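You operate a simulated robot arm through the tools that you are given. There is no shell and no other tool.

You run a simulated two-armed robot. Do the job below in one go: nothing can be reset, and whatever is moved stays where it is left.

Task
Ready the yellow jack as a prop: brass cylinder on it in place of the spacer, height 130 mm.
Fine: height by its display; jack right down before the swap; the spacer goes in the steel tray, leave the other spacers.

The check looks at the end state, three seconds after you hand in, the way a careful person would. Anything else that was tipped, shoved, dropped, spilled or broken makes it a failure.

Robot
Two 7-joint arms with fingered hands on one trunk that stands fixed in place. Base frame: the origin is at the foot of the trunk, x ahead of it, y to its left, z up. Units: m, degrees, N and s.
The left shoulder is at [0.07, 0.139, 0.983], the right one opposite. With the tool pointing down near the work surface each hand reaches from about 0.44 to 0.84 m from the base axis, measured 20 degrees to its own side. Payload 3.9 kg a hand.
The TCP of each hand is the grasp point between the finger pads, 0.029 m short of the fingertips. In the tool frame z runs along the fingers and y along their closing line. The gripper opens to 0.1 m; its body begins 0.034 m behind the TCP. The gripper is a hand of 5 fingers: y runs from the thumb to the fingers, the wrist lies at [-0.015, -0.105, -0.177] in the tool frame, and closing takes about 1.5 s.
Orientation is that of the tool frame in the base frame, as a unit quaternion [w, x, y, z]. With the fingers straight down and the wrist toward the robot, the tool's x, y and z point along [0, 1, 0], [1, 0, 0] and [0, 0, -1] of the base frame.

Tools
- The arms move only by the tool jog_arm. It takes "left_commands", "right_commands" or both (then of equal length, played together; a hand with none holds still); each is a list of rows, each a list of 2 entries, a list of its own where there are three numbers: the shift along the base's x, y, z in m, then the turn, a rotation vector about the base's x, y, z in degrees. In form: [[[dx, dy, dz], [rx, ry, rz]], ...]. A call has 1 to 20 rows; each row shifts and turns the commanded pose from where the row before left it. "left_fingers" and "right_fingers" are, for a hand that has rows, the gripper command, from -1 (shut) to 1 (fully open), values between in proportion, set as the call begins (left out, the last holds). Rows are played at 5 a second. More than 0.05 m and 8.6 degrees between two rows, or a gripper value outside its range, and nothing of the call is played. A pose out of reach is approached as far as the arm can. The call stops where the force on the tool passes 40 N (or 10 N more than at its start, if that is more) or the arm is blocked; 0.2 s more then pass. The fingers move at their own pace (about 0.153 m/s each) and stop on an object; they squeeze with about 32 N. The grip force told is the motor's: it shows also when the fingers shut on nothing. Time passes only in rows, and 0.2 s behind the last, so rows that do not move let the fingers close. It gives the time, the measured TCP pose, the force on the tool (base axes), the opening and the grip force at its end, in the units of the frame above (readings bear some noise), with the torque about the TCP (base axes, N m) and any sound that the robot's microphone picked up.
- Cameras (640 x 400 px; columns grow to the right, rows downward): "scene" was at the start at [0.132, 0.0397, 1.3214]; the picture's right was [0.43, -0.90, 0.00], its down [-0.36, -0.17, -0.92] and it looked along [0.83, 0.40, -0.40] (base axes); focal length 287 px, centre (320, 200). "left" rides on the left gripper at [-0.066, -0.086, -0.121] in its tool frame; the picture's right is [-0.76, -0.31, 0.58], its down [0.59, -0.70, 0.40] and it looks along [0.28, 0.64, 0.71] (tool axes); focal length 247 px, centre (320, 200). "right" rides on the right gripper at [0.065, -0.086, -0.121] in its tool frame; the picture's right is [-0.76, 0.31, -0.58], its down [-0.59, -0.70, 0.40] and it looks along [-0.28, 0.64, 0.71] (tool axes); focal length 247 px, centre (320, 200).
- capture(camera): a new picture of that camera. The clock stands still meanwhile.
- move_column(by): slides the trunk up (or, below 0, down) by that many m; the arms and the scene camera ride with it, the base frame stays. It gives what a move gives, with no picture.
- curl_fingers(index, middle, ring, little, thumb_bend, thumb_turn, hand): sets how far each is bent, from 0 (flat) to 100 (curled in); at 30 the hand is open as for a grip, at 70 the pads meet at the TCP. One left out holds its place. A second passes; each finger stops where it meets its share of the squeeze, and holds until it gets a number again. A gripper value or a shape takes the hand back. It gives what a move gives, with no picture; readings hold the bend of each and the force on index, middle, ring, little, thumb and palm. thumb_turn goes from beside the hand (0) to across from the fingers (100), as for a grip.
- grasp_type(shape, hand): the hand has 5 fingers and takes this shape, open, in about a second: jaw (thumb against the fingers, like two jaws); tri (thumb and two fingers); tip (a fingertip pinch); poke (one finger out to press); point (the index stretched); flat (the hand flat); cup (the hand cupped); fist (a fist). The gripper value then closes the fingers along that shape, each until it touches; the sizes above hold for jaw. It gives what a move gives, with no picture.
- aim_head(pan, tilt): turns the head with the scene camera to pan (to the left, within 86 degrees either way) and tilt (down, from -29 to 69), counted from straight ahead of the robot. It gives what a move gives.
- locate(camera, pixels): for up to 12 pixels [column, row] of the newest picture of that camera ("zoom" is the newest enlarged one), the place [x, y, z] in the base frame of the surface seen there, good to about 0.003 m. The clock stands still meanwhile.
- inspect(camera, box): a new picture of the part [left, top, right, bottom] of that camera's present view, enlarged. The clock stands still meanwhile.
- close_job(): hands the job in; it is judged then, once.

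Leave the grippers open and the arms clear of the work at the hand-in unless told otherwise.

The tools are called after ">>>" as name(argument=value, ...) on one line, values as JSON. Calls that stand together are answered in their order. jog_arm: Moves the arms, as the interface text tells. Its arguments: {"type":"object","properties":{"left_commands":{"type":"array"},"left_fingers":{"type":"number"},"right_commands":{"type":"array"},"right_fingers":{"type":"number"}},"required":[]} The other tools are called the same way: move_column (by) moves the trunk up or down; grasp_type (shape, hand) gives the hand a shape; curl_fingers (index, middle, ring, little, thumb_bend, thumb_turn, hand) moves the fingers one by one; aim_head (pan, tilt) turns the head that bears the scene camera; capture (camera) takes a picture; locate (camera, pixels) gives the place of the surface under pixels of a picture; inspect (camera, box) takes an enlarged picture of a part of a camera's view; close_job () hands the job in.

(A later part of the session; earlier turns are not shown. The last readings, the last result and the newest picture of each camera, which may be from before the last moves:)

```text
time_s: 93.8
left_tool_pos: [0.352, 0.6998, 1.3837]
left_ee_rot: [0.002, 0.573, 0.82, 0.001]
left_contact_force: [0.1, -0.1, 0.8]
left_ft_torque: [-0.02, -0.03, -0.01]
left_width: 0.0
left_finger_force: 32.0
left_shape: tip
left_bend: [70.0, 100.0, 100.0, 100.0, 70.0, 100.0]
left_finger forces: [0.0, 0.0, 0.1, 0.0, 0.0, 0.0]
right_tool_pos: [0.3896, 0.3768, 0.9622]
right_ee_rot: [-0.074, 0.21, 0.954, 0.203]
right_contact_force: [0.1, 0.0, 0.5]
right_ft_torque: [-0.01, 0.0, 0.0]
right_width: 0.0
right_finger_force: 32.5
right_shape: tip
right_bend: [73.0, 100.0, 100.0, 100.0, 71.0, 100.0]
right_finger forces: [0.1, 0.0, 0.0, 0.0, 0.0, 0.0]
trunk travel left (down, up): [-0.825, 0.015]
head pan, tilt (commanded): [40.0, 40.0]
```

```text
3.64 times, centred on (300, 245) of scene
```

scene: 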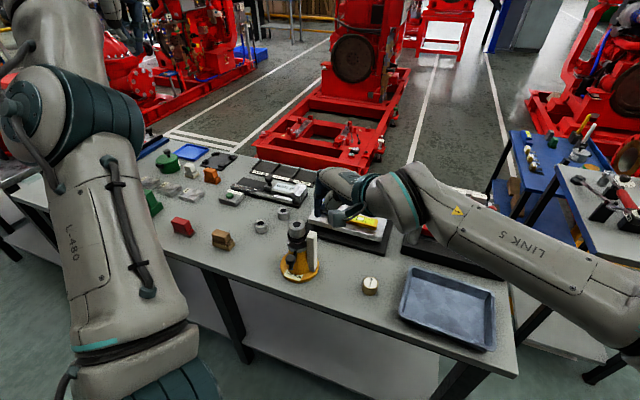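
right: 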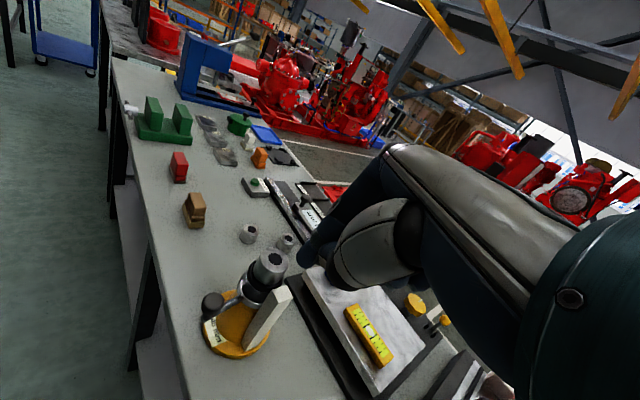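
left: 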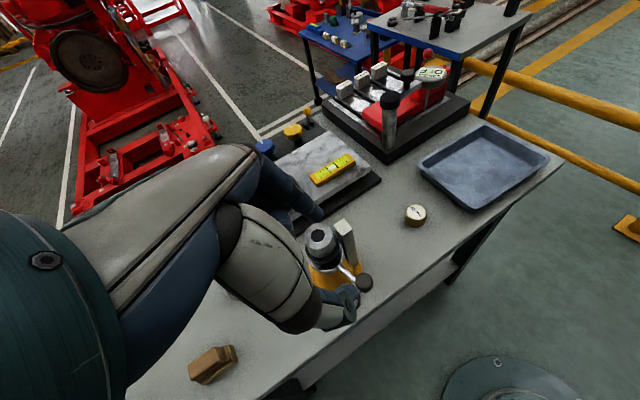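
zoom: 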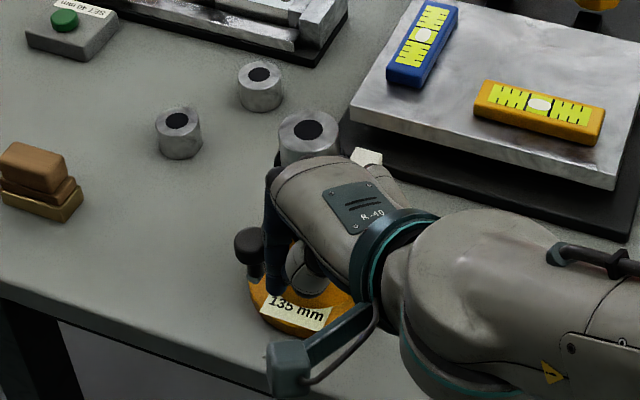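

Display 135 mm. Continue to the −165° and −175° points.

>>> jog_arm(right_commands=[[[-0.002, 0.0075, 0], [0, 0, 0]], [[-0.002, 0.0076, 0], [0, 0, 0]], [[-0.0012, 0.0068, 0], [0, 0, 0]], [[-0.0012, 0.0069, 0], [0, 0, 0]]])

>>> inspect(camera="right", box=[120, 100, 420, 340])

>>> inspect(camera="scene", box=[230, 190, 350, 300])

```text
time_s: 94.8
left_tool_pos: [0.3498, 0.6997, 1.3848]
left_ee_rot: [0.002, 0.573, 0.82, 0.001]
left_contact_force: [-1.0, -0.3, 0.9]
left_ft_torque: [0.01, 0.0, 0.02]
left_width: 0.0
left_finger_force: 32.0
left_shape: tip
left_bend: [70.0, 100.0, 100.0, 100.0, 70.0, 100.0]
left_finger forces: [0.0, 0.0, 0.0, 0.0, 0.0, 0.0]
right_tool_pos: [0.3839, 0.4044, 0.9636]
right_ee_rot: [-0.074, 0.211, 0.953, 0.203]
right_contact_force: [0.5, -0.6, 0.8]
right_ft_torque: [0.0, -0.01, -0.02]
right_width: 0.0001
right_finger_force: 32.0
right_shape: tip
right_bend: [73.0, 100.0, 100.0, 100.0, 71.0, 100.0]
right_finger forces: [0.0, 0.1, 0.1, 0.0, 0.0, 0.0]
trunk travel left (down, up): [-0.825, 0.015]
head pan, tilt (commanded): [40.0, 40.0]
```

```text
1.67 times, centred on (270, 220) of right
```

zoom: 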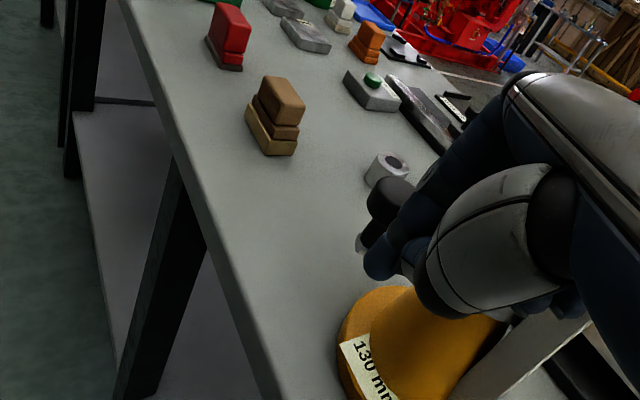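

```text
3.64 times, centred on (290, 245) of scene
```

zoom: 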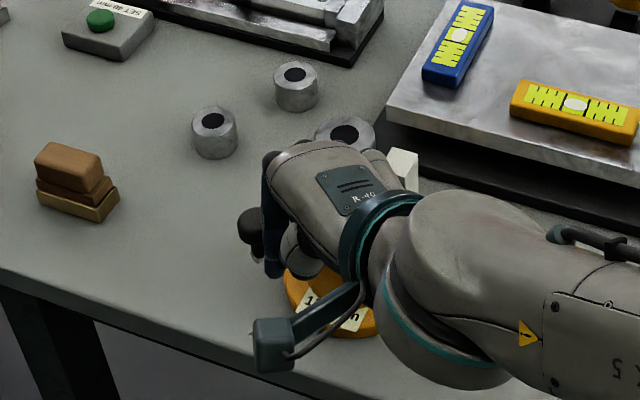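

Display 130 mm. I'll push a bit further (to about −187°), rising a few mm to keep the little finger clear of the spacer.

>>> jog_arm(right_commands=[[[-0.0003, 0.006, 0.002], [0, 0, 0]], [[0.0003, 0.006, 0.002], [0, 0, 0]], [[0.0005, 0.005, 0.001], [0, 0, 0]]])

>>> inspect(camera="right", box=[120, 100, 420, 340])

>>> inspect(camera="scene", box=[230, 190, 350, 300])

```text
time_s: 95.6
left_tool_pos: [0.3509, 0.6992, 1.3842]
left_ee_rot: [0.003, 0.573, 0.82, 0.001]
left_contact_force: [-0.4, 0.2, 0.5]
left_ft_torque: [-0.03, 0.0, -0.01]
left_width: 0.0
left_finger_force: 31.7
left_shape: tip
left_bend: [70.0, 100.0, 100.0, 100.0, 70.0, 100.0]
left_finger forces: [0.0, 0.0, 0.0, 0.0, 0.1, 0.0]
right_tool_pos: [0.3861, 0.4224, 0.9677]
right_ee_rot: [-0.075, 0.21, 0.954, 0.203]
right_contact_force: [0.6, 0.3, -0.5]
right_ft_torque: [-0.02, 0.04, -0.03]
right_width: 0.0
right_finger_force: 31.7
right_shape: tip
right_bend: [73.0, 100.0, 100.0, 100.0, 71.0, 100.0]
right_finger forces: [0.1, 0.0, 0.1, 0.1, 0.0, 0.1]
trunk travel left (down, up): [-0.825, 0.015]
head pan, tilt (commanded): [40.0, 40.0]
```

```text
1.67 times, centred on (270, 220) of right
```

zoom: 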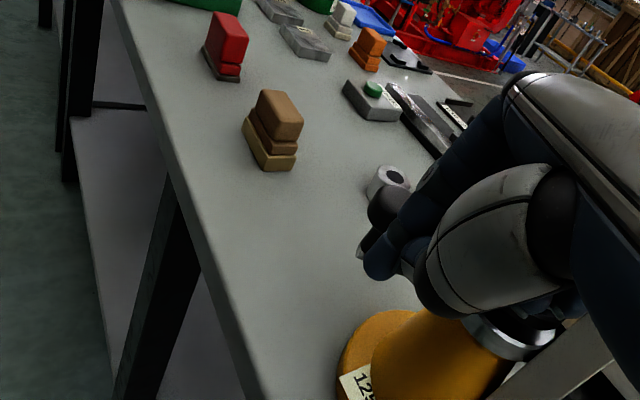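

```text
3.64 times, centred on (290, 245) of scene
```

zoom: 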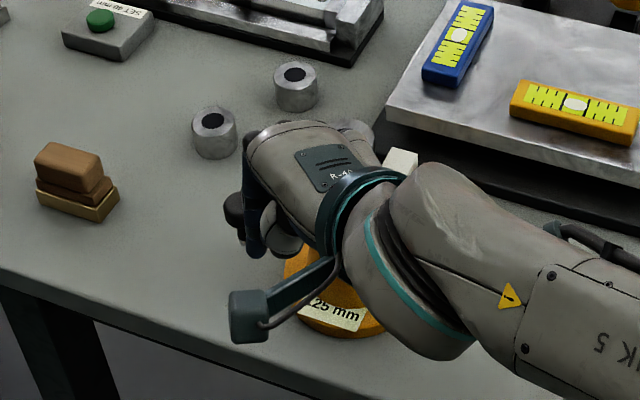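

Display 125 mm. The left hand can take over from here. I'll back the right hand off (−y), lift it and take it out, un-leaning on the way.

>>> jog_arm(right_commands=[[[0.0, -0.012, 0.0], [0, 0, 0]], [[0.002, -0.02, 0.01], [0, 0, 0]], [[0.005, -0.02, 0.04], [0, 0, 0]], [[0.005, -0.02, 0.04], [-3, 0, -2]], [[0.005, -0.03, 0.035], [-3, 0, -3]], [[0.005, -0.04, 0.02], [-4, 0, -5]], [[0.005, -0.045, 0.0], [-5, 0, -5]], [[0.005, -0.045, 0.0], [-5, 0, -5]], [[0.005, -0.045, 0.0], [-5, 0, -5]], [[0.0, -0.045, 0.0], [0, 0, -7]], [[0.0, -0.045, 0.0], [0, 0, -7]], [[0.0, -0.045, 0.0], [0, 0, -7]], [[0.0, -0.045, 0.0], [0, 0, -7]], [[0.0, -0.045, 0.0], [0, 0, -7]], [[0.0, -0.045, 0.0], [0, 0, -7]], [[0.0, -0.045, 0.0], [0, 0, -7]], [[0.0, -0.045, 0.0], [0, 0, -7]], [[0.0, -0.045, 0.0], [0, 0, -5]], [[0.0, -0.045, 0.0], [0, 0, 0]]])

>>> capture(camera="scene")

>>> inspect(camera="scene", box=[255, 205, 345, 295])

>>> locate(camera="zoom", pixels=[[220, 215], [235, 205], [225, 225], [300, 110], [260, 200], [275, 110], [340, 110], [300, 160]])

```text
time_s: 96.9
left_tool_pos: [0.3545, 0.6975, 1.3836]
left_ee_rot: [0.001, 0.573, 0.819, 0.003]
left_contact_force: [0.1, -0.3, 0.3]
left_ft_torque: [0.02, 0.02, 0.01]
left_width: 0.0001
left_finger_force: 32.4
left_shape: tip
left_bend: [70.0, 100.0, 100.0, 100.0, 70.0, 100.0]
left_finger forces: [0.0, 0.0, 0.1, 0.1, 0.1, 0.0]
right_tool_pos: [0.3942, 0.2981, 1.0311]
right_ee_rot: [-0.176, 0.302, 0.928, 0.129]
right_contact_force: [0.0, -0.6, -0.7]
right_ft_torque: [0.01, 0.03, 0.03]
right_width: 0.0001
right_finger_force: 32.6
right_shape: tip
right_bend: [73.0, 100.0, 100.0, 100.0, 71.0, 100.0]
right_finger forces: [0.1, 0.0, 0.0, 0.1, 0.0, 0.0]
trunk travel left (down, up): [-0.825, 0.015]
head pan, tilt (commanded): [40.0, 40.0]
stopped in row 6 (right hand): the arm was blocked; the commanded pose is now the measured one
```

```text
taken
```

scene: 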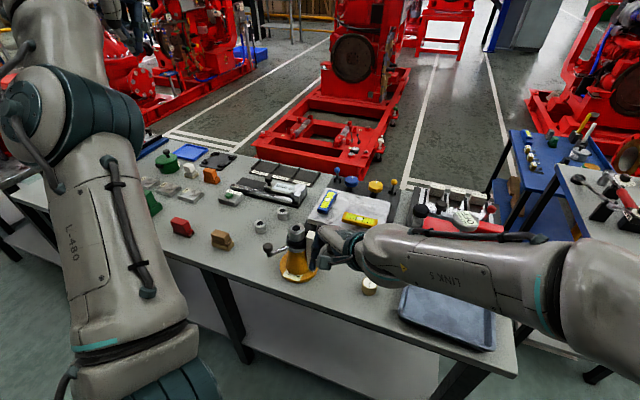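

```text
4.44 times, centred on (300, 250) of scene
```

zoom: 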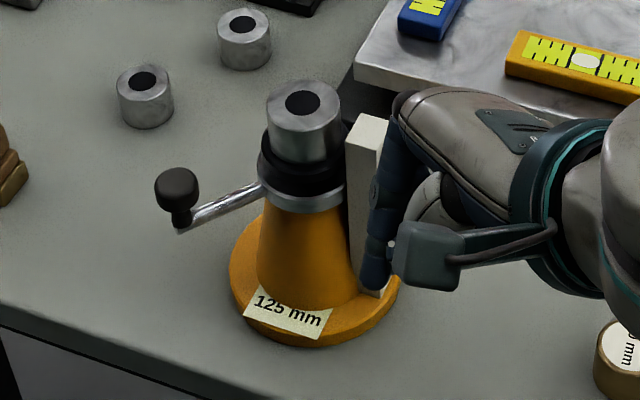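

```text
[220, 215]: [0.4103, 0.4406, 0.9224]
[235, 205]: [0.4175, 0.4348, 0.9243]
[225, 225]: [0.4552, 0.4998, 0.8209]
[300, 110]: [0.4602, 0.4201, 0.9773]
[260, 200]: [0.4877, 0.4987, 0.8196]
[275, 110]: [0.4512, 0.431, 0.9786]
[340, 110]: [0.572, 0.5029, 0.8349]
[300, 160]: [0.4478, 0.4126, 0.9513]
```

The right arm reported being blocked with no tool force. I'll check what its forearm may be touching before moving on.

>>> locate(camera="scene", pixels=[[440, 250], [480, 230], [520, 270], [560, 300], [400, 270], [380, 255], [370, 285], [500, 300], [450, 280], [600, 300], [620, 350], [590, 250]])

>>> inspect(camera="scene", box=[320, 180, 640, 380])

>>> capture(camera="right")

```text
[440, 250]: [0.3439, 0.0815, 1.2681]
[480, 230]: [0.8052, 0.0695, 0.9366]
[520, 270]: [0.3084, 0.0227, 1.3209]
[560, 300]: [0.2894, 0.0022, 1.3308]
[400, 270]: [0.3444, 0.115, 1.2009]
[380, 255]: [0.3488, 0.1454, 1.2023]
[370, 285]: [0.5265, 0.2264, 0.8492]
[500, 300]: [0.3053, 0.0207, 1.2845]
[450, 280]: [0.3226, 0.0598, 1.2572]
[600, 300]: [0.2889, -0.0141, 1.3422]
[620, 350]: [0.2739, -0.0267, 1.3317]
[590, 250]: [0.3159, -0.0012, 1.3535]
```

```text
2.00 times, centred on (480, 280) of scene
```

zoom: 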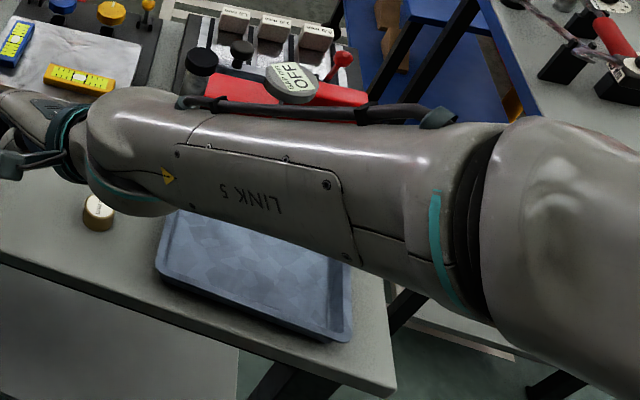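

```text
taken
```

right: 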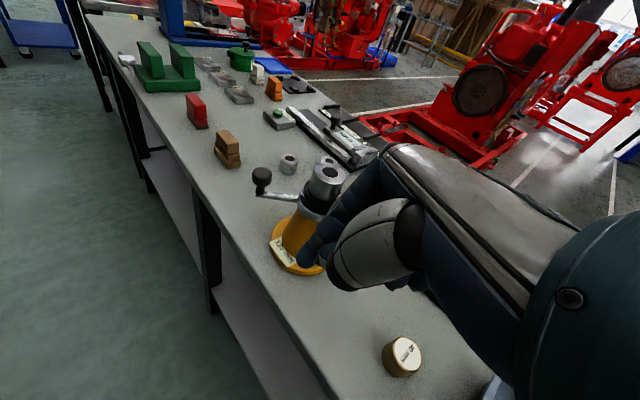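

Nothing is touched (forearm at z≈1.2–1.3, brass cylinder in place); it was a limit in the arm itself. I'll continue the withdrawal in gentler steps: up first, un-leaning gradually.

>>> jog_arm(right_commands=[[[0.01, -0.01, 0.02], [0, 0, 0]], [[0.01, -0.02, 0.02], [-4, -3, 0]], [[0.01, -0.03, 0.01], [-4, -3, 0]], [[0.01, -0.04, 0.01], [-4, -3, 0]]])

```text
time_s: 97.9
left_tool_pos: [0.3517, 0.6961, 1.3859]
left_ee_rot: [0.002, 0.573, 0.82, 0.003]
left_contact_force: [-1.1, -0.2, -0.6]
left_ft_torque: [0.08, 0.0, -0.01]
left_width: 0.0
left_finger_force: 32.2
left_shape: tip
left_bend: [70.0, 100.0, 100.0, 100.0, 70.0, 100.0]
left_finger forces: [0.1, 0.0, 0.0, 0.0, 0.0, 0.0]
right_tool_pos: [0.4292, 0.1981, 1.0901]
right_ee_rot: [-0.068, 0.305, 0.948, 0.052]
right_contact_force: [0.4, -0.4, 0.1]
right_ft_torque: [0.0, -0.01, 0.02]
right_width: 0.0
right_finger_force: 32.2
right_shape: tip
right_bend: [73.0, 100.0, 100.0, 100.0, 71.0, 100.0]
right_finger forces: [0.0, 0.0, 0.0, 0.0, 0.0, 0.0]
trunk travel left (down, up): [-0.825, 0.015]
head pan, tilt (commanded): [40.0, 40.0]
```

Free now. Continue to un-lean and swing out to the right.

>>> jog_arm(right_commands=[[[0.005, -0.04, 0.01], [-4, -3, 0]], [[0.005, -0.04, 0.01], [-4, -2.5, 0]], [[0.0, -0.045, 0.0], [0, 0, -7]], [[0.0, -0.045, 0.0], [0, 0, -7]], [[0.0, -0.045, 0.0], [0, 0, -7]], [[0.0, -0.045, 0.0], [0, 0, -7]], [[0.0, -0.045, 0.0], [0, 0, -7]], [[0.0, -0.045, 0.0], [0, 0, -7]], [[0.0, -0.045, 0.02], [0, 0, -7]], [[0.0, -0.045, 0.02], [0, 0, -7]], [[0.0, -0.045, 0.02], [0, 0, -7]], [[0.0, -0.045, 0.0], [0, 0, 0]]])

>>> capture(camera="scene")

>>> inspect(camera="scene", box=[255, 205, 345, 295])

>>> locate(camera="zoom", pixels=[[175, 185], [165, 190], [190, 190], [180, 200], [180, 225], [240, 200], [300, 105], [200, 215]])

```text
time_s: 100.5
left_tool_pos: [0.3503, 0.6957, 1.3856]
left_ee_rot: [0.002, 0.573, 0.82, 0.002]
left_contact_force: [0.8, -0.8, 0.3]
left_ft_torque: [0.04, 0.0, 0.01]
left_width: 0.0
left_finger_force: 31.6
left_shape: tip
left_bend: [70.0, 100.0, 100.0, 100.0, 70.0, 100.0]
left_finger forces: [0.0, 0.1, 0.0, 0.1, 0.0, 0.0]
right_tool_pos: [0.4385, -0.3317, 1.1645]
right_ee_rot: [-0.002, 0.759, 0.652, 0.002]
right_contact_force: [-0.3, -0.5, 1.0]
right_ft_torque: [0.01, 0.01, 0.02]
right_width: 0.0
right_finger_force: 32.1
right_shape: tip
right_bend: [73.0, 100.0, 100.0, 100.0, 71.0, 100.0]
right_finger forces: [0.1, 0.1, 0.1, 0.1, 0.1, 0.0]
trunk travel left (down, up): [-0.825, 0.015]
head pan, tilt (commanded): [40.0, 40.0]
```

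```text
taken
```

scene: 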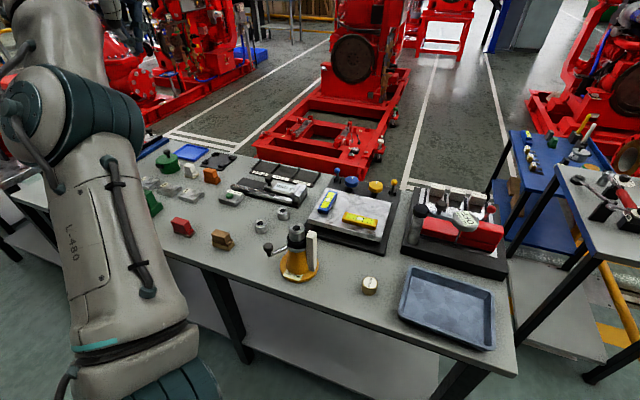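

```text
4.44 times, centred on (300, 250) of scene
```

zoom: 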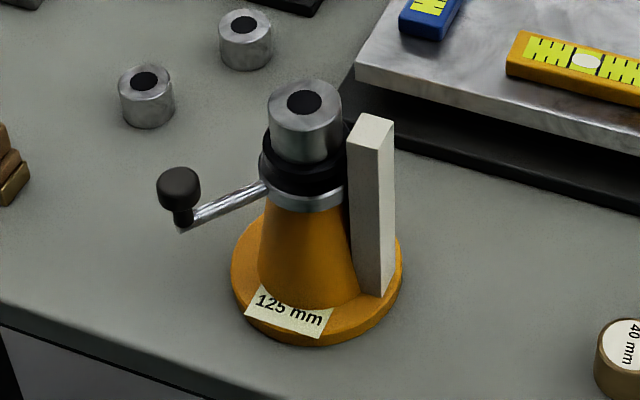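

```text
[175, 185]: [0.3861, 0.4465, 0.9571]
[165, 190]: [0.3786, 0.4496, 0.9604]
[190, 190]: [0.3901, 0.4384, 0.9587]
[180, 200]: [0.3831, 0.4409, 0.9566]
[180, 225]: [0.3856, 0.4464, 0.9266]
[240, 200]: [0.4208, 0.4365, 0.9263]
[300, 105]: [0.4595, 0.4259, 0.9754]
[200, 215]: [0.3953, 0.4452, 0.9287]
```

The knob is at ≈(0.389,0.449) now; the black plate sits only a few mm above the disc, so the bottom is near (≈120 mm). The left hand can finish from the outside. Lower the trunk 0.2 and bring the closed left pinch to (0.352,0.425).

>>> move_column(by=-0.2)

>>> jog_arm(left_commands=[[[0, -0.045, 0], [0, 0, 0]], [[0, -0.045, 0], [0, 0, 0]], [[0, -0.045, -0.01], [0, 0, 0]], [[0, -0.045, -0.01], [0, 0, 0]], [[0, -0.045, -0.01], [0, 0, 0]], [[0, -0.04, -0.02], [0, 0, 0]]])

>>> capture(camera="left")

>>> capture(camera="scene")

```text
time_s: 102.7
left_tool_pos: [0.3515, 0.699, 1.1846]
left_ee_rot: [0.003, 0.574, 0.819, 0.002]
left_contact_force: [-0.5, -1.0, 0.5]
left_ft_torque: [0.0, 0.01, 0.01]
left_width: 0.0
left_finger_force: 32.0
left_shape: tip
left_bend: [70.0, 100.0, 100.0, 100.0, 70.0, 100.0]
left_finger forces: [0.0, 0.0, 0.0, 0.0, 0.1, 0.0]
right_tool_pos: [0.437, -0.3309, 0.9662]
right_ee_rot: [0.0, 0.759, 0.651, 0.001]
right_contact_force: [-0.4, -0.3, -0.4]
right_ft_torque: [0.01, -0.02, 0.01]
right_width: 0.0003
right_finger_force: 32.0
right_shape: tip
right_bend: [73.0, 100.0, 100.0, 100.0, 71.0, 100.0]
right_finger forces: [0.1, 0.0, 0.1, 0.0, 0.0, 0.1]
trunk travel left (down, up): [-0.625, 0.215]
head pan, tilt (commanded): [40.0, 40.0]
```

```text
time_s: 104.1
left_tool_pos: [0.3549, 0.4331, 1.1299]
left_ee_rot: [0.001, 0.573, 0.819, 0.001]
left_contact_force: [1.3, -0.5, -0.5]
left_ft_torque: [0.01, 0.04, 0.0]
left_width: 0.0003
left_finger_force: 31.8
left_shape: tip
left_bend: [70.0, 100.0, 100.0, 100.0, 70.0, 100.0]
left_finger forces: [0.0, 0.0, 0.0, 0.1, 0.0, 0.1]
right_tool_pos: [0.4406, -0.3307, 0.9647]
right_ee_rot: [-0.002, 0.758, 0.652, 0.0]
right_contact_force: [0.7, 0.5, -0.3]
right_ft_torque: [0.02, 0.02, 0.03]
right_width: 0.0
right_finger_force: 32.0
right_shape: tip
right_bend: [73.0, 100.0, 100.0, 100.0, 71.0, 100.0]
right_finger forces: [0.1, 0.0, 0.1, 0.0, 0.0, 0.0]
trunk travel left (down, up): [-0.625, 0.215]
head pan, tilt (commanded): [40.0, 40.0]
```

```text
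taken
```

left: 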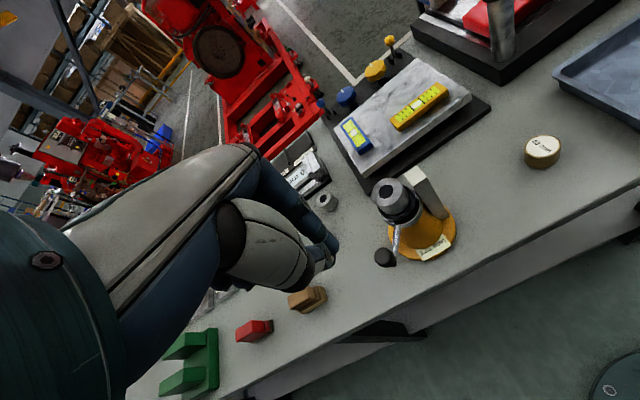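

```text
taken
```

scene: 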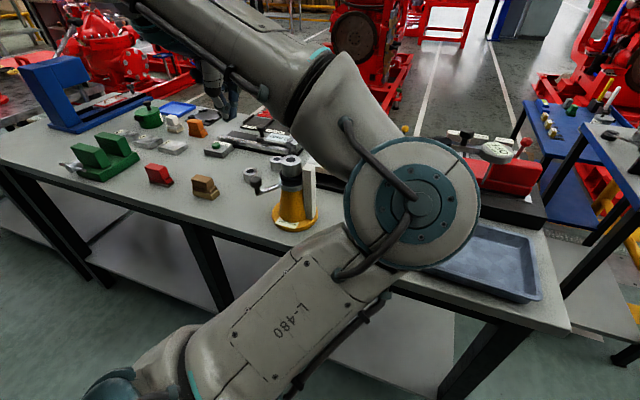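

Left hand at (0.355,0.433,1.13). Down beside the knob's outer trailing side, at (0.345,0.412), z≈0.962.

>>> jog_arm(left_commands=[[[-0.005, -0.01, -0.04], [0, 0, 0]], [[-0.005, -0.011, -0.04], [0, 0, 0]], [[0, 0, -0.04], [0, 0, 0]], [[0, 0, -0.03], [0, 0, 0]], [[0, 0, -0.018], [0, 0, 0]], [[0, 0, 0], [0, 0, 0]]])

>>> inspect(camera="left", box=[240, 130, 540, 330])

>>> inspect(camera="scene", box=[220, 130, 340, 240])

```text
time_s: 105.5
left_tool_pos: [0.3429, 0.4134, 0.9634]
left_ee_rot: [0.003, 0.573, 0.82, 0.002]
left_contact_force: [-0.2, 0.6, 0.4]
left_ft_torque: [0.0, 0.03, 0.03]
left_width: 0.0
left_finger_force: 32.1
left_shape: tip
left_bend: [73.0, 100.0, 100.0, 100.0, 68.0, 100.0]
left_finger forces: [0.0, 0.0, 0.1, 0.1, 0.1, 0.0]
right_tool_pos: [0.4376, -0.3303, 0.966]
right_ee_rot: [-0.001, 0.759, 0.652, 0.001]
right_contact_force: [-0.6, -0.8, 0.8]
right_ft_torque: [0.04, -0.01, -0.04]
right_width: 0.0
right_finger_force: 32.1
right_shape: tip
right_bend: [73.0, 100.0, 100.0, 100.0, 71.0, 100.0]
right_finger forces: [0.1, 0.0, 0.1, 0.1, 0.1, 0.1]
trunk travel left (down, up): [-0.625, 0.215]
head pan, tilt (commanded): [40.0, 40.0]
```

```text
2.00 times, centred on (390, 230) of left
```

zoom: 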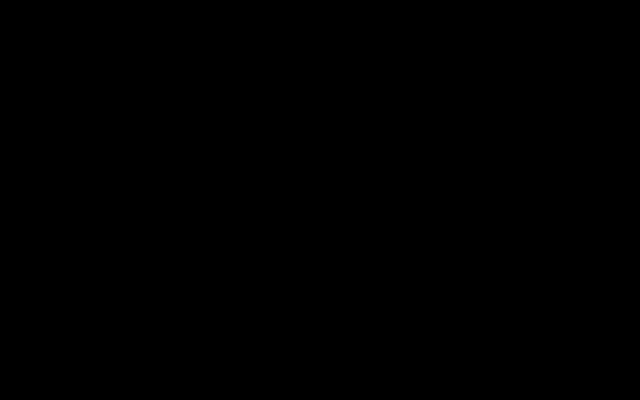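

```text
3.64 times, centred on (280, 185) of scene
```

zoom: 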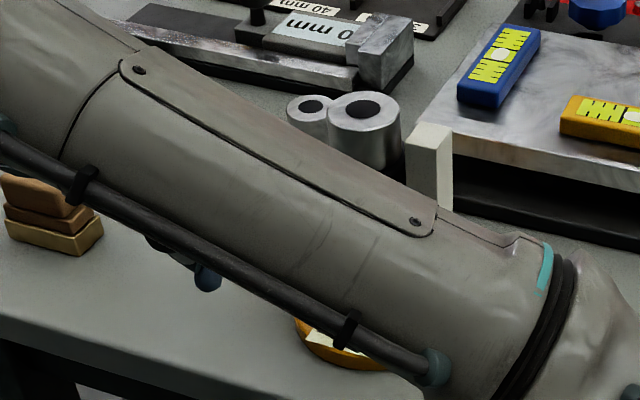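

The left camera is covered (the arm is folded tightly) and the forearm blocks the scene view. I'll check the forearm's place relative to the jack.

>>> capture(camera="scene")

>>> locate(camera="scene", pixels=[[300, 195], [270, 170], [320, 215], [240, 150], [280, 210], [330, 190], [277, 206], [345, 235], [310, 180], [250, 195]])

>>> capture(camera="right")

```text
taken
```

scene: 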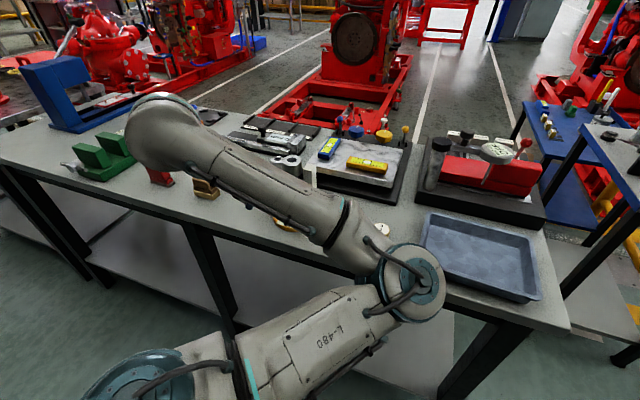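

```text
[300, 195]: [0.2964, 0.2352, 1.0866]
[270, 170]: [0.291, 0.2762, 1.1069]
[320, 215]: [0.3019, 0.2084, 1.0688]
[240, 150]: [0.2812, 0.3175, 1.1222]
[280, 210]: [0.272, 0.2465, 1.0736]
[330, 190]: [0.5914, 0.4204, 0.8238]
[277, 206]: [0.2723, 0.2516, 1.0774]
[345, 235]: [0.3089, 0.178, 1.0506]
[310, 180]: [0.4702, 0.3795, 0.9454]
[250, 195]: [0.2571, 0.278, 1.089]
```

```text
taken
```

right: 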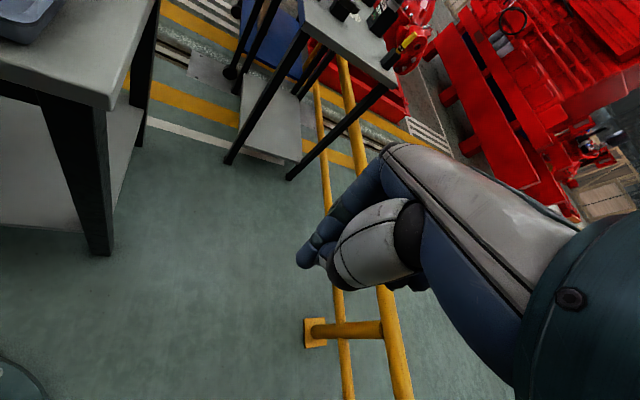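

The forearm lies at x≤0.35, in front of the bench — clear of the jack. I'll move the pinch to just behind the knob, (0.379,0.407), in small steps.

>>> jog_arm(left_commands=[[[0.012, -0.002, 0], [0, 0, 0]], [[0.012, -0.002, 0], [0, 0, 0]], [[0.012, -0.002, 0], [0, 0, 0]], [[0, 0, 0], [0, 0, 0]]])

>>> inspect(camera="scene", box=[220, 130, 340, 240])

>>> capture(camera="left")

```text
time_s: 106.5
left_tool_pos: [0.377, 0.4075, 0.965]
left_ee_rot: [0.003, 0.572, 0.82, 0.002]
left_contact_force: [-0.6, 0.0, -0.2]
left_ft_torque: [0.01, -0.04, 0.02]
left_width: 0.0
left_finger_force: 31.8
left_shape: tip
left_bend: [73.0, 100.0, 100.0, 100.0, 68.0, 100.0]
left_finger forces: [0.0, 0.0, 0.1, 0.0, 0.0, 0.0]
right_tool_pos: [0.4376, -0.3298, 0.9662]
right_ee_rot: [0.0, 0.759, 0.651, 0.0]
right_contact_force: [-0.4, 0.3, 0.4]
right_ft_torque: [-0.02, 0.02, 0.01]
right_width: 0.0
right_finger_force: 31.7
right_shape: tip
right_bend: [73.0, 100.0, 100.0, 100.0, 71.0, 100.0]
right_finger forces: [0.0, 0.0, 0.0, 0.0, 0.0, 0.1]
trunk travel left (down, up): [-0.625, 0.215]
head pan, tilt (commanded): [40.0, 40.0]
```

```text
3.64 times, centred on (280, 185) of scene
```

zoom: 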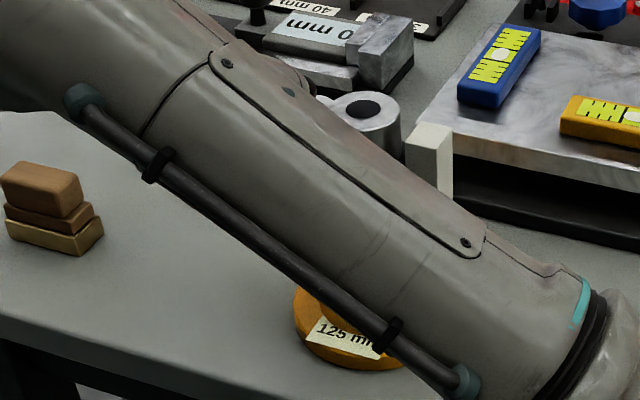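

```text
taken
```

left: 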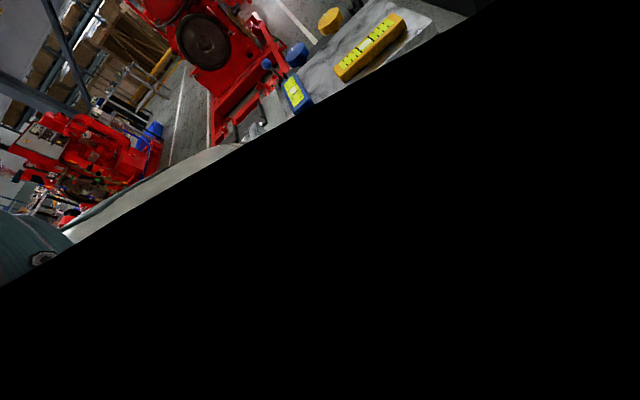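

The display is readable below the forearm (125). Pushing the knob on, step by step.

>>> jog_arm(left_commands=[[[0.002, 0.004, 0], [0, 0, 0]], [[0.002, 0.004, 0], [0, 0, 0]], [[0, 0.0035, 0], [0, 0, 0]], [[0, 0.0035, 0], [0, 0, 0]]])

>>> inspect(camera="scene", box=[220, 130, 340, 240])

```text
time_s: 107.5
left_tool_pos: [0.3807, 0.422, 0.9658]
left_ee_rot: [0.003, 0.572, 0.821, 0.002]
left_contact_force: [0.3, 0.7, 0.0]
left_ft_torque: [-0.02, -0.03, -0.03]
left_width: 0.0001
left_finger_force: 31.9
left_shape: tip
left_bend: [73.0, 100.0, 100.0, 100.0, 68.0, 100.0]
left_finger forces: [0.0, 0.0, 0.1, 0.1, 0.1, 0.1]
right_tool_pos: [0.4373, -0.3299, 0.9642]
right_ee_rot: [0.0, 0.759, 0.652, 0.001]
right_contact_force: [0.8, 0.1, -0.1]
right_ft_torque: [0.01, 0.0, 0.0]
right_width: 0.0
right_finger_force: 32.6
right_shape: tip
right_bend: [73.0, 100.0, 100.0, 100.0, 71.0, 100.0]
right_finger forces: [0.0, 0.0, 0.0, 0.0, 0.0, 0.0]
trunk travel left (down, up): [-0.625, 0.215]
head pan, tilt (commanded): [40.0, 40.0]
```

```text
3.64 times, centred on (280, 185) of scene
```

zoom: 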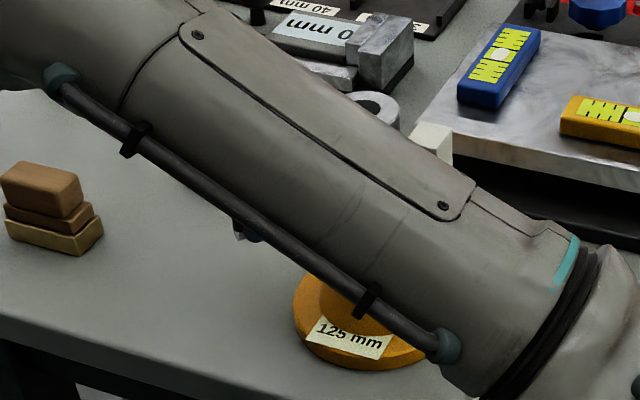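

>>> jog_arm(left_commands=[[[0.0002, 0.0035, 0], [0, 0, 0]], [[0.0003, 0.0035, 0], [0, 0, 0]], [[0.0005, 0.0035, 0], [0, 0, 0]], [[0.0006, 0.0035, 0], [0, 0, 0]]])

>>> inspect(camera="scene", box=[220, 130, 340, 240])

```text
time_s: 108.5
left_tool_pos: [0.381, 0.4366, 0.967]
left_ee_rot: [0.002, 0.573, 0.82, 0.001]
left_contact_force: [0.4, -1.0, 0.7]
left_ft_torque: [-0.04, 0.01, 0.01]
left_width: 0.0002
left_finger_force: 32.1
left_shape: tip
left_bend: [73.0, 100.0, 100.0, 100.0, 68.0, 100.0]
left_finger forces: [0.1, 0.1, 0.0, 0.1, 0.1, 0.0]
right_tool_pos: [0.438, -0.3296, 0.9656]
right_ee_rot: [-0.001, 0.759, 0.651, 0.001]
right_contact_force: [0.0, 0.4, 0.1]
right_ft_torque: [-0.01, -0.02, -0.01]
right_width: 0.0002
right_finger_force: 32.0
right_shape: tip
right_bend: [73.0, 100.0, 100.0, 100.0, 71.0, 100.0]
right_finger forces: [0.0, 0.0, 0.1, 0.1, 0.0, 0.0]
trunk travel left (down, up): [-0.625, 0.215]
head pan, tilt (commanded): [40.0, 40.0]
```

```text
3.64 times, centred on (280, 185) of scene
```

zoom: 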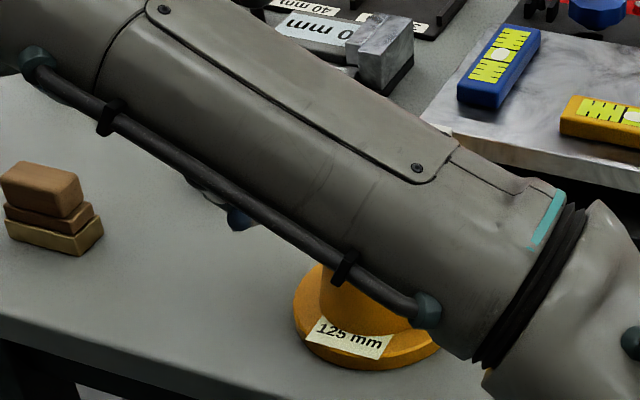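

>>> jog_arm(left_commands=[[[0.001, 0.0035, -0.001], [0, 0, 0]], [[0.001, 0.0033, -0.001], [0, 0, 0]], [[0.0012, 0.0033, 0], [0, 0, 0]], [[0.0012, 0.0033, 0], [0, 0, 0]]])

>>> inspect(camera="scene", box=[220, 130, 340, 240])

>>> capture(camera="left")

```text
time_s: 109.5
left_tool_pos: [0.3864, 0.4499, 0.9642]
left_ee_rot: [0.003, 0.572, 0.82, 0.002]
left_contact_force: [0.2, 0.0, -0.4]
left_ft_torque: [0.0, 0.0, -0.02]
left_width: 0.0
left_finger_force: 31.6
left_shape: tip
left_bend: [73.0, 100.0, 100.0, 100.0, 68.0, 100.0]
left_finger forces: [0.0, 0.1, 0.0, 0.0, 0.0, 0.0]
right_tool_pos: [0.4385, -0.3302, 0.9657]
right_ee_rot: [0.001, 0.759, 0.651, 0.001]
right_contact_force: [0.5, 0.1, -0.4]
right_ft_torque: [-0.03, -0.03, 0.02]
right_width: 0.0002
right_finger_force: 31.8
right_shape: tip
right_bend: [73.0, 100.0, 100.0, 100.0, 71.0, 100.0]
right_finger forces: [0.1, 0.1, 0.0, 0.1, 0.0, 0.1]
trunk travel left (down, up): [-0.625, 0.215]
head pan, tilt (commanded): [40.0, 40.0]
```

```text
3.64 times, centred on (280, 185) of scene
```

zoom: 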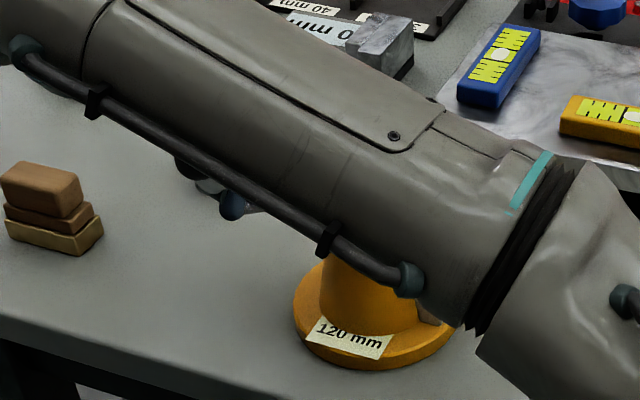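

```text
taken
```

left: 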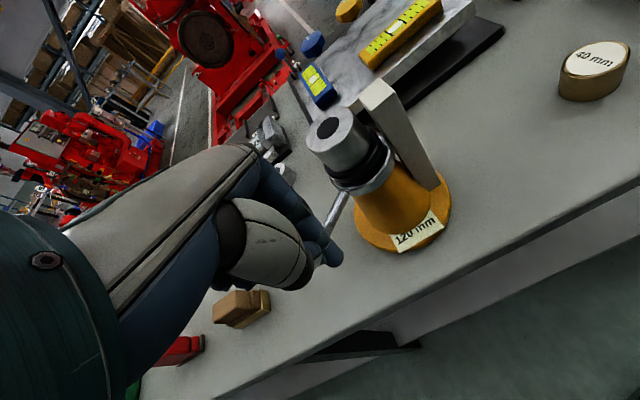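

Display 120 mm, and the left camera sees the jack again. Continue gently until display stops or force rises.

>>> jog_arm(left_commands=[[[0.0014, 0.0032, 0], [0, 0, 0]], [[0.0014, 0.0032, 0], [0, 0, 0]], [[0.0016, 0.0031, 0], [0, 0, 0]]])

>>> inspect(camera="left", box=[260, 60, 500, 300])

```text
time_s: 110.3
left_tool_pos: [0.3903, 0.4585, 0.9656]
left_ee_rot: [0.001, 0.572, 0.82, 0.002]
left_contact_force: [-0.4, -0.8, 0.1]
left_ft_torque: [-0.04, -0.01, 0.02]
left_width: 0.0
left_finger_force: 32.1
left_shape: tip
left_bend: [73.0, 100.0, 100.0, 100.0, 68.0, 100.0]
left_finger forces: [0.0, 0.0, 0.0, 0.0, 0.0, 0.0]
right_tool_pos: [0.4384, -0.3292, 0.966]
right_ee_rot: [-0.001, 0.759, 0.652, 0.002]
right_contact_force: [-0.1, -0.5, -0.3]
right_ft_torque: [0.0, 0.01, -0.03]
right_width: 0.0002
right_finger_force: 32.3
right_shape: tip
right_bend: [73.0, 100.0, 100.0, 100.0, 71.0, 100.0]
right_finger forces: [0.0, 0.1, 0.0, 0.0, 0.1, 0.0]
trunk travel left (down, up): [-0.625, 0.215]
head pan, tilt (commanded): [40.0, 40.0]
```

```text
1.67 times, centred on (380, 180) of left
```

zoom: 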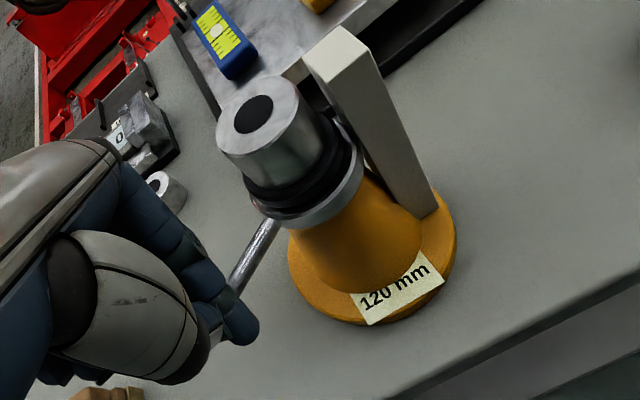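

>>> jog_arm(left_commands=[[[0.0018, 0.0032, 0], [0, 0, 0]], [[0.0019, 0.0032, 0], [0, 0, 0]], [[0.002, 0.003, 0], [0, 0, 0]]])

>>> inspect(camera="left", box=[260, 60, 500, 300])

```text
time_s: 111.1
left_tool_pos: [0.3942, 0.4626, 0.9678]
left_ee_rot: [0.003, 0.572, 0.82, 0.003]
left_contact_force: [-21.1, -33.1, -2.6]
left_ft_torque: [-0.68, 0.38, 0.03]
left_width: 0.0002
left_finger_force: 31.9
left_shape: tip
left_bend: [73.0, 100.0, 100.0, 100.0, 70.0, 100.0]
left_finger forces: [0.0, 0.0, 0.1, 0.0, 73.2, 0.0]
right_tool_pos: [0.434, -0.3354, 0.9653]
right_ee_rot: [-0.002, 0.758, 0.652, 0.004]
right_contact_force: [0.1, 0.5, 0.0]
right_ft_torque: [-0.01, 0.03, 0.0]
right_width: 0.0001
right_finger_force: 32.2
right_shape: tip
right_bend: [73.0, 100.0, 100.0, 100.0, 71.0, 100.0]
right_finger forces: [0.0, 0.0, 0.1, 0.0, 0.1, 0.1]
trunk travel left (down, up): [-0.625, 0.215]
head pan, tilt (commanded): [40.0, 40.0]
```

```text
1.67 times, centred on (380, 180) of left
```

zoom: 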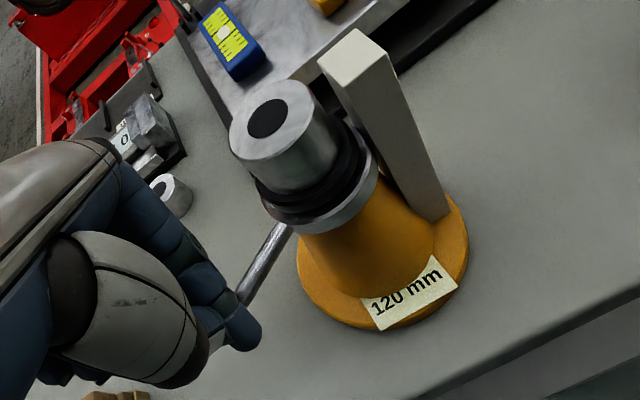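

Force jumped to ~39 N: the crank is at its lower stop, display 120 mm — right down. I back off at once.

>>> jog_arm(left_commands=[[[-0.004, -0.006, 0], [0, 0, 0]], [[-0.006, -0.008, 0], [0, 0, 0]], [[0, 0, 0], [0, 0, 0]]])

>>> capture(camera="left")

>>> inspect(camera="left", box=[260, 60, 500, 300])

>>> locate(camera="zoom", pixels=[[275, 120], [240, 135], [300, 110], [280, 85], [300, 185], [310, 215], [355, 45], [250, 270], [280, 150], [235, 150], [320, 95], [260, 80]])

```text
time_s: 111.9
left_tool_pos: [0.3868, 0.4547, 0.9634]
left_ee_rot: [0.002, 0.573, 0.82, 0.003]
left_contact_force: [1.0, -0.5, -0.3]
left_ft_torque: [0.0, -0.02, 0.0]
left_width: 0.0003
left_finger_force: 32.0
left_shape: tip
left_bend: [73.0, 100.0, 100.0, 100.0, 71.0, 100.0]
left_finger forces: [0.0, 0.0, 0.1, 0.0, 0.0, 0.0]
right_tool_pos: [0.4382, -0.3307, 0.9659]
right_ee_rot: [-0.001, 0.759, 0.652, 0.002]
right_contact_force: [0.0, -0.2, -0.3]
right_ft_torque: [-0.03, -0.01, 0.0]
right_width: 0.0002
right_finger_force: 31.9
right_shape: tip
right_bend: [73.0, 100.0, 100.0, 100.0, 71.0, 100.0]
right_finger forces: [0.1, 0.0, 0.0, 0.1, 0.0, 0.0]
trunk travel left (down, up): [-0.625, 0.215]
head pan, tilt (commanded): [40.0, 40.0]
```

```text
taken
```

left: 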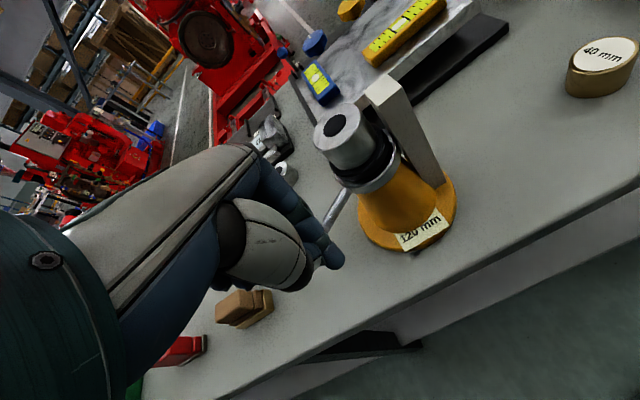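

```text
1.67 times, centred on (380, 180) of left
```

zoom: 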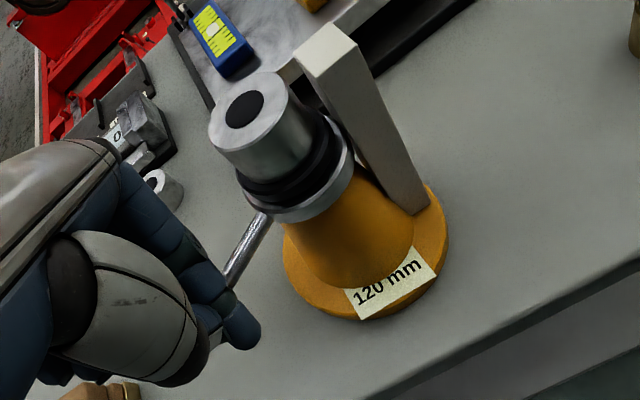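

```text
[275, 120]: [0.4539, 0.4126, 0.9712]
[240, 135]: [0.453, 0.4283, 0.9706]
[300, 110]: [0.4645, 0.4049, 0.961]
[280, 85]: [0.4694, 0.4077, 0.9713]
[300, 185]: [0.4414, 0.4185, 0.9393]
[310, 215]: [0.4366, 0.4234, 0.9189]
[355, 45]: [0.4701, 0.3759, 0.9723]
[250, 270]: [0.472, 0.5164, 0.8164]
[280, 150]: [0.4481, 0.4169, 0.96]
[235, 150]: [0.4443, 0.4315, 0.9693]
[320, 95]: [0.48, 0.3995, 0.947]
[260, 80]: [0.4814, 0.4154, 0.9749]
```

Jack is right down at 120 mm. Now I withdraw the left hand: away from the knob, up, and out to the left, and there turn its wrist to a negative yaw so that the elbow swings outward (better reach inward for the swap).

>>> jog_arm(left_commands=[[[-0.012, -0.008, 0], [0, 0, 0]], [[-0.012, -0.005, 0.02], [0, 0, 0]], [[0, 0, 0.045], [0, 0, 0]], [[0, 0.02, 0.045], [0, 0, 0]], [[0, 0.03, 0.04], [0, 0, 0]], [[0, 0.045, 0.02], [0, 0, 0]], [[0, 0.045, 0.02], [0, 0, 0]], [[0, 0.045, 0], [0, 0, -5]], [[0.01, 0.02, 0], [0, 0, -8]], [[0.01, 0, 0], [0, 0, -8]], [[0.01, 0, 0], [0, 0, -8]], [[0.01, 0, 0], [0, 0, -8]], [[0.01, 0, 0], [0, 0, -8]], [[0.01, 0, 0], [0, 0, -8]]])

>>> capture(camera="scene")

```text
time_s: 114.9
left_tool_pos: [0.4117, 0.6261, 1.139]
left_ee_rot: [0.003, 0.823, 0.568, 0.002]
left_contact_force: [0.6, -0.1, -0.5]
left_ft_torque: [0.0, 0.02, 0.01]
left_width: 0.0
left_finger_force: 31.7
left_shape: tip
left_bend: [73.0, 100.0, 100.0, 100.0, 71.0, 100.0]
left_finger forces: [0.1, 0.0, 0.0, 0.0, 0.0, 0.0]
left hand out of reach, approached as far as the arm can: row 12, 13, 14
right_tool_pos: [0.4387, -0.3296, 0.9651]
right_ee_rot: [0.0, 0.759, 0.651, 0.001]
right_contact_force: [-1.2, -0.1, 0.0]
right_ft_torque: [-0.01, 0.0, -0.02]
right_width: 0.0002
right_finger_force: 32.3
right_shape: tip
right_bend: [73.0, 100.0, 100.0, 100.0, 71.0, 100.0]
right_finger forces: [0.0, 0.0, 0.0, 0.0, 0.0, 0.0]
trunk travel left (down, up): [-0.625, 0.215]
head pan, tilt (commanded): [40.0, 40.0]
```

```text
taken
```

scene: 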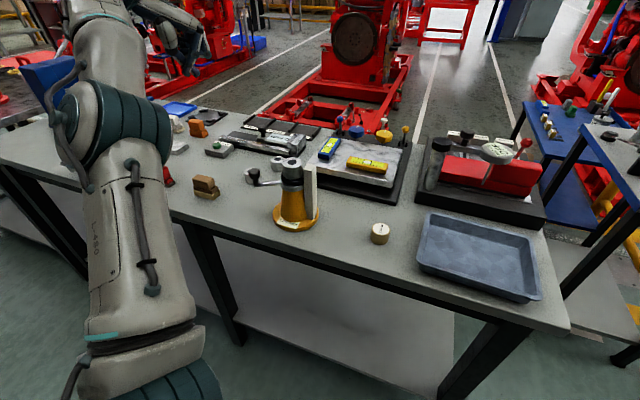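

The elbow has now swung to the left, outside. I'll check the jack hasn't shifted, then move the left hand inward over the jack at height.

>>> inspect(camera="scene", box=[235, 140, 335, 240])

>>> locate(camera="zoom", pixels=[[385, 350], [310, 340], [270, 320], [480, 355], [365, 85], [330, 75], [400, 85], [80, 105], [70, 130], [490, 110], [370, 130], [430, 180]])

>>> jog_arm(left_commands=[[[0.01, -0.04, 0], [0, 0, 0]], [[0.01, -0.04, 0], [0, 0, 0]], [[0.01, -0.04, 0], [0, 0, 0]], [[0.01, -0.04, 0], [0, 0, 0]], [[0.01, -0.04, 0], [0, 0, 0]]])

>>> capture(camera="scene")

```text
4.00 times, centred on (285, 190) of scene
```

zoom: 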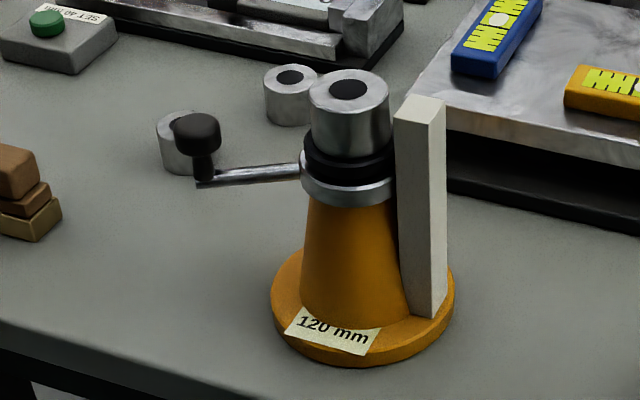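

```text
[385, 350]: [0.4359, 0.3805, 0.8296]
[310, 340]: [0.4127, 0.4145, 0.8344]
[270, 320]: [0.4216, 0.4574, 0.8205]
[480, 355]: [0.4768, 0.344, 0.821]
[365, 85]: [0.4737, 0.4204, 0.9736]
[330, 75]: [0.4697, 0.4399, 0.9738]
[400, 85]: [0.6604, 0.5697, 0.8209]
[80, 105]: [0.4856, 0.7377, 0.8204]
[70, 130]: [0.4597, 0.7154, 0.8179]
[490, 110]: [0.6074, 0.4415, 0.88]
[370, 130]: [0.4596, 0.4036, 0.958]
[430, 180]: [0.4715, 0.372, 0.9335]
```

```text
time_s: 116.1
left_tool_pos: [0.4619, 0.4238, 1.1395]
left_ee_rot: [0.002, 0.824, 0.567, 0.001]
left_contact_force: [-0.4, -0.8, 0.0]
left_ft_torque: [0.04, 0.01, -0.01]
left_width: 0.0001
left_finger_force: 31.5
left_shape: tip
left_bend: [73.0, 100.0, 100.0, 100.0, 71.0, 100.0]
left_finger forces: [0.0, 0.0, 0.0, 0.1, 0.1, 0.1]
right_tool_pos: [0.4381, -0.3303, 0.9658]
right_ee_rot: [-0.001, 0.758, 0.652, 0.001]
right_contact_force: [0.0, 0.1, -0.5]
right_ft_torque: [0.02, 0.01, -0.02]
right_width: 0.0
right_finger_force: 32.0
right_shape: tip
right_bend: [73.0, 100.0, 100.0, 100.0, 71.0, 100.0]
right_finger forces: [0.0, 0.0, 0.0, 0.0, 0.0, 0.1]
trunk travel left (down, up): [-0.625, 0.215]
head pan, tilt (commanded): [40.0, 40.0]
```

```text
taken
```

scene: 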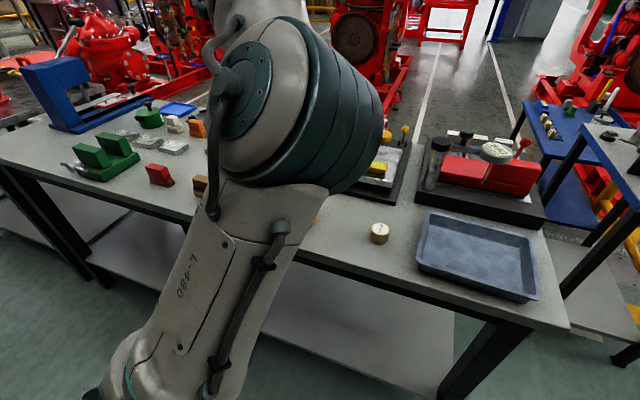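

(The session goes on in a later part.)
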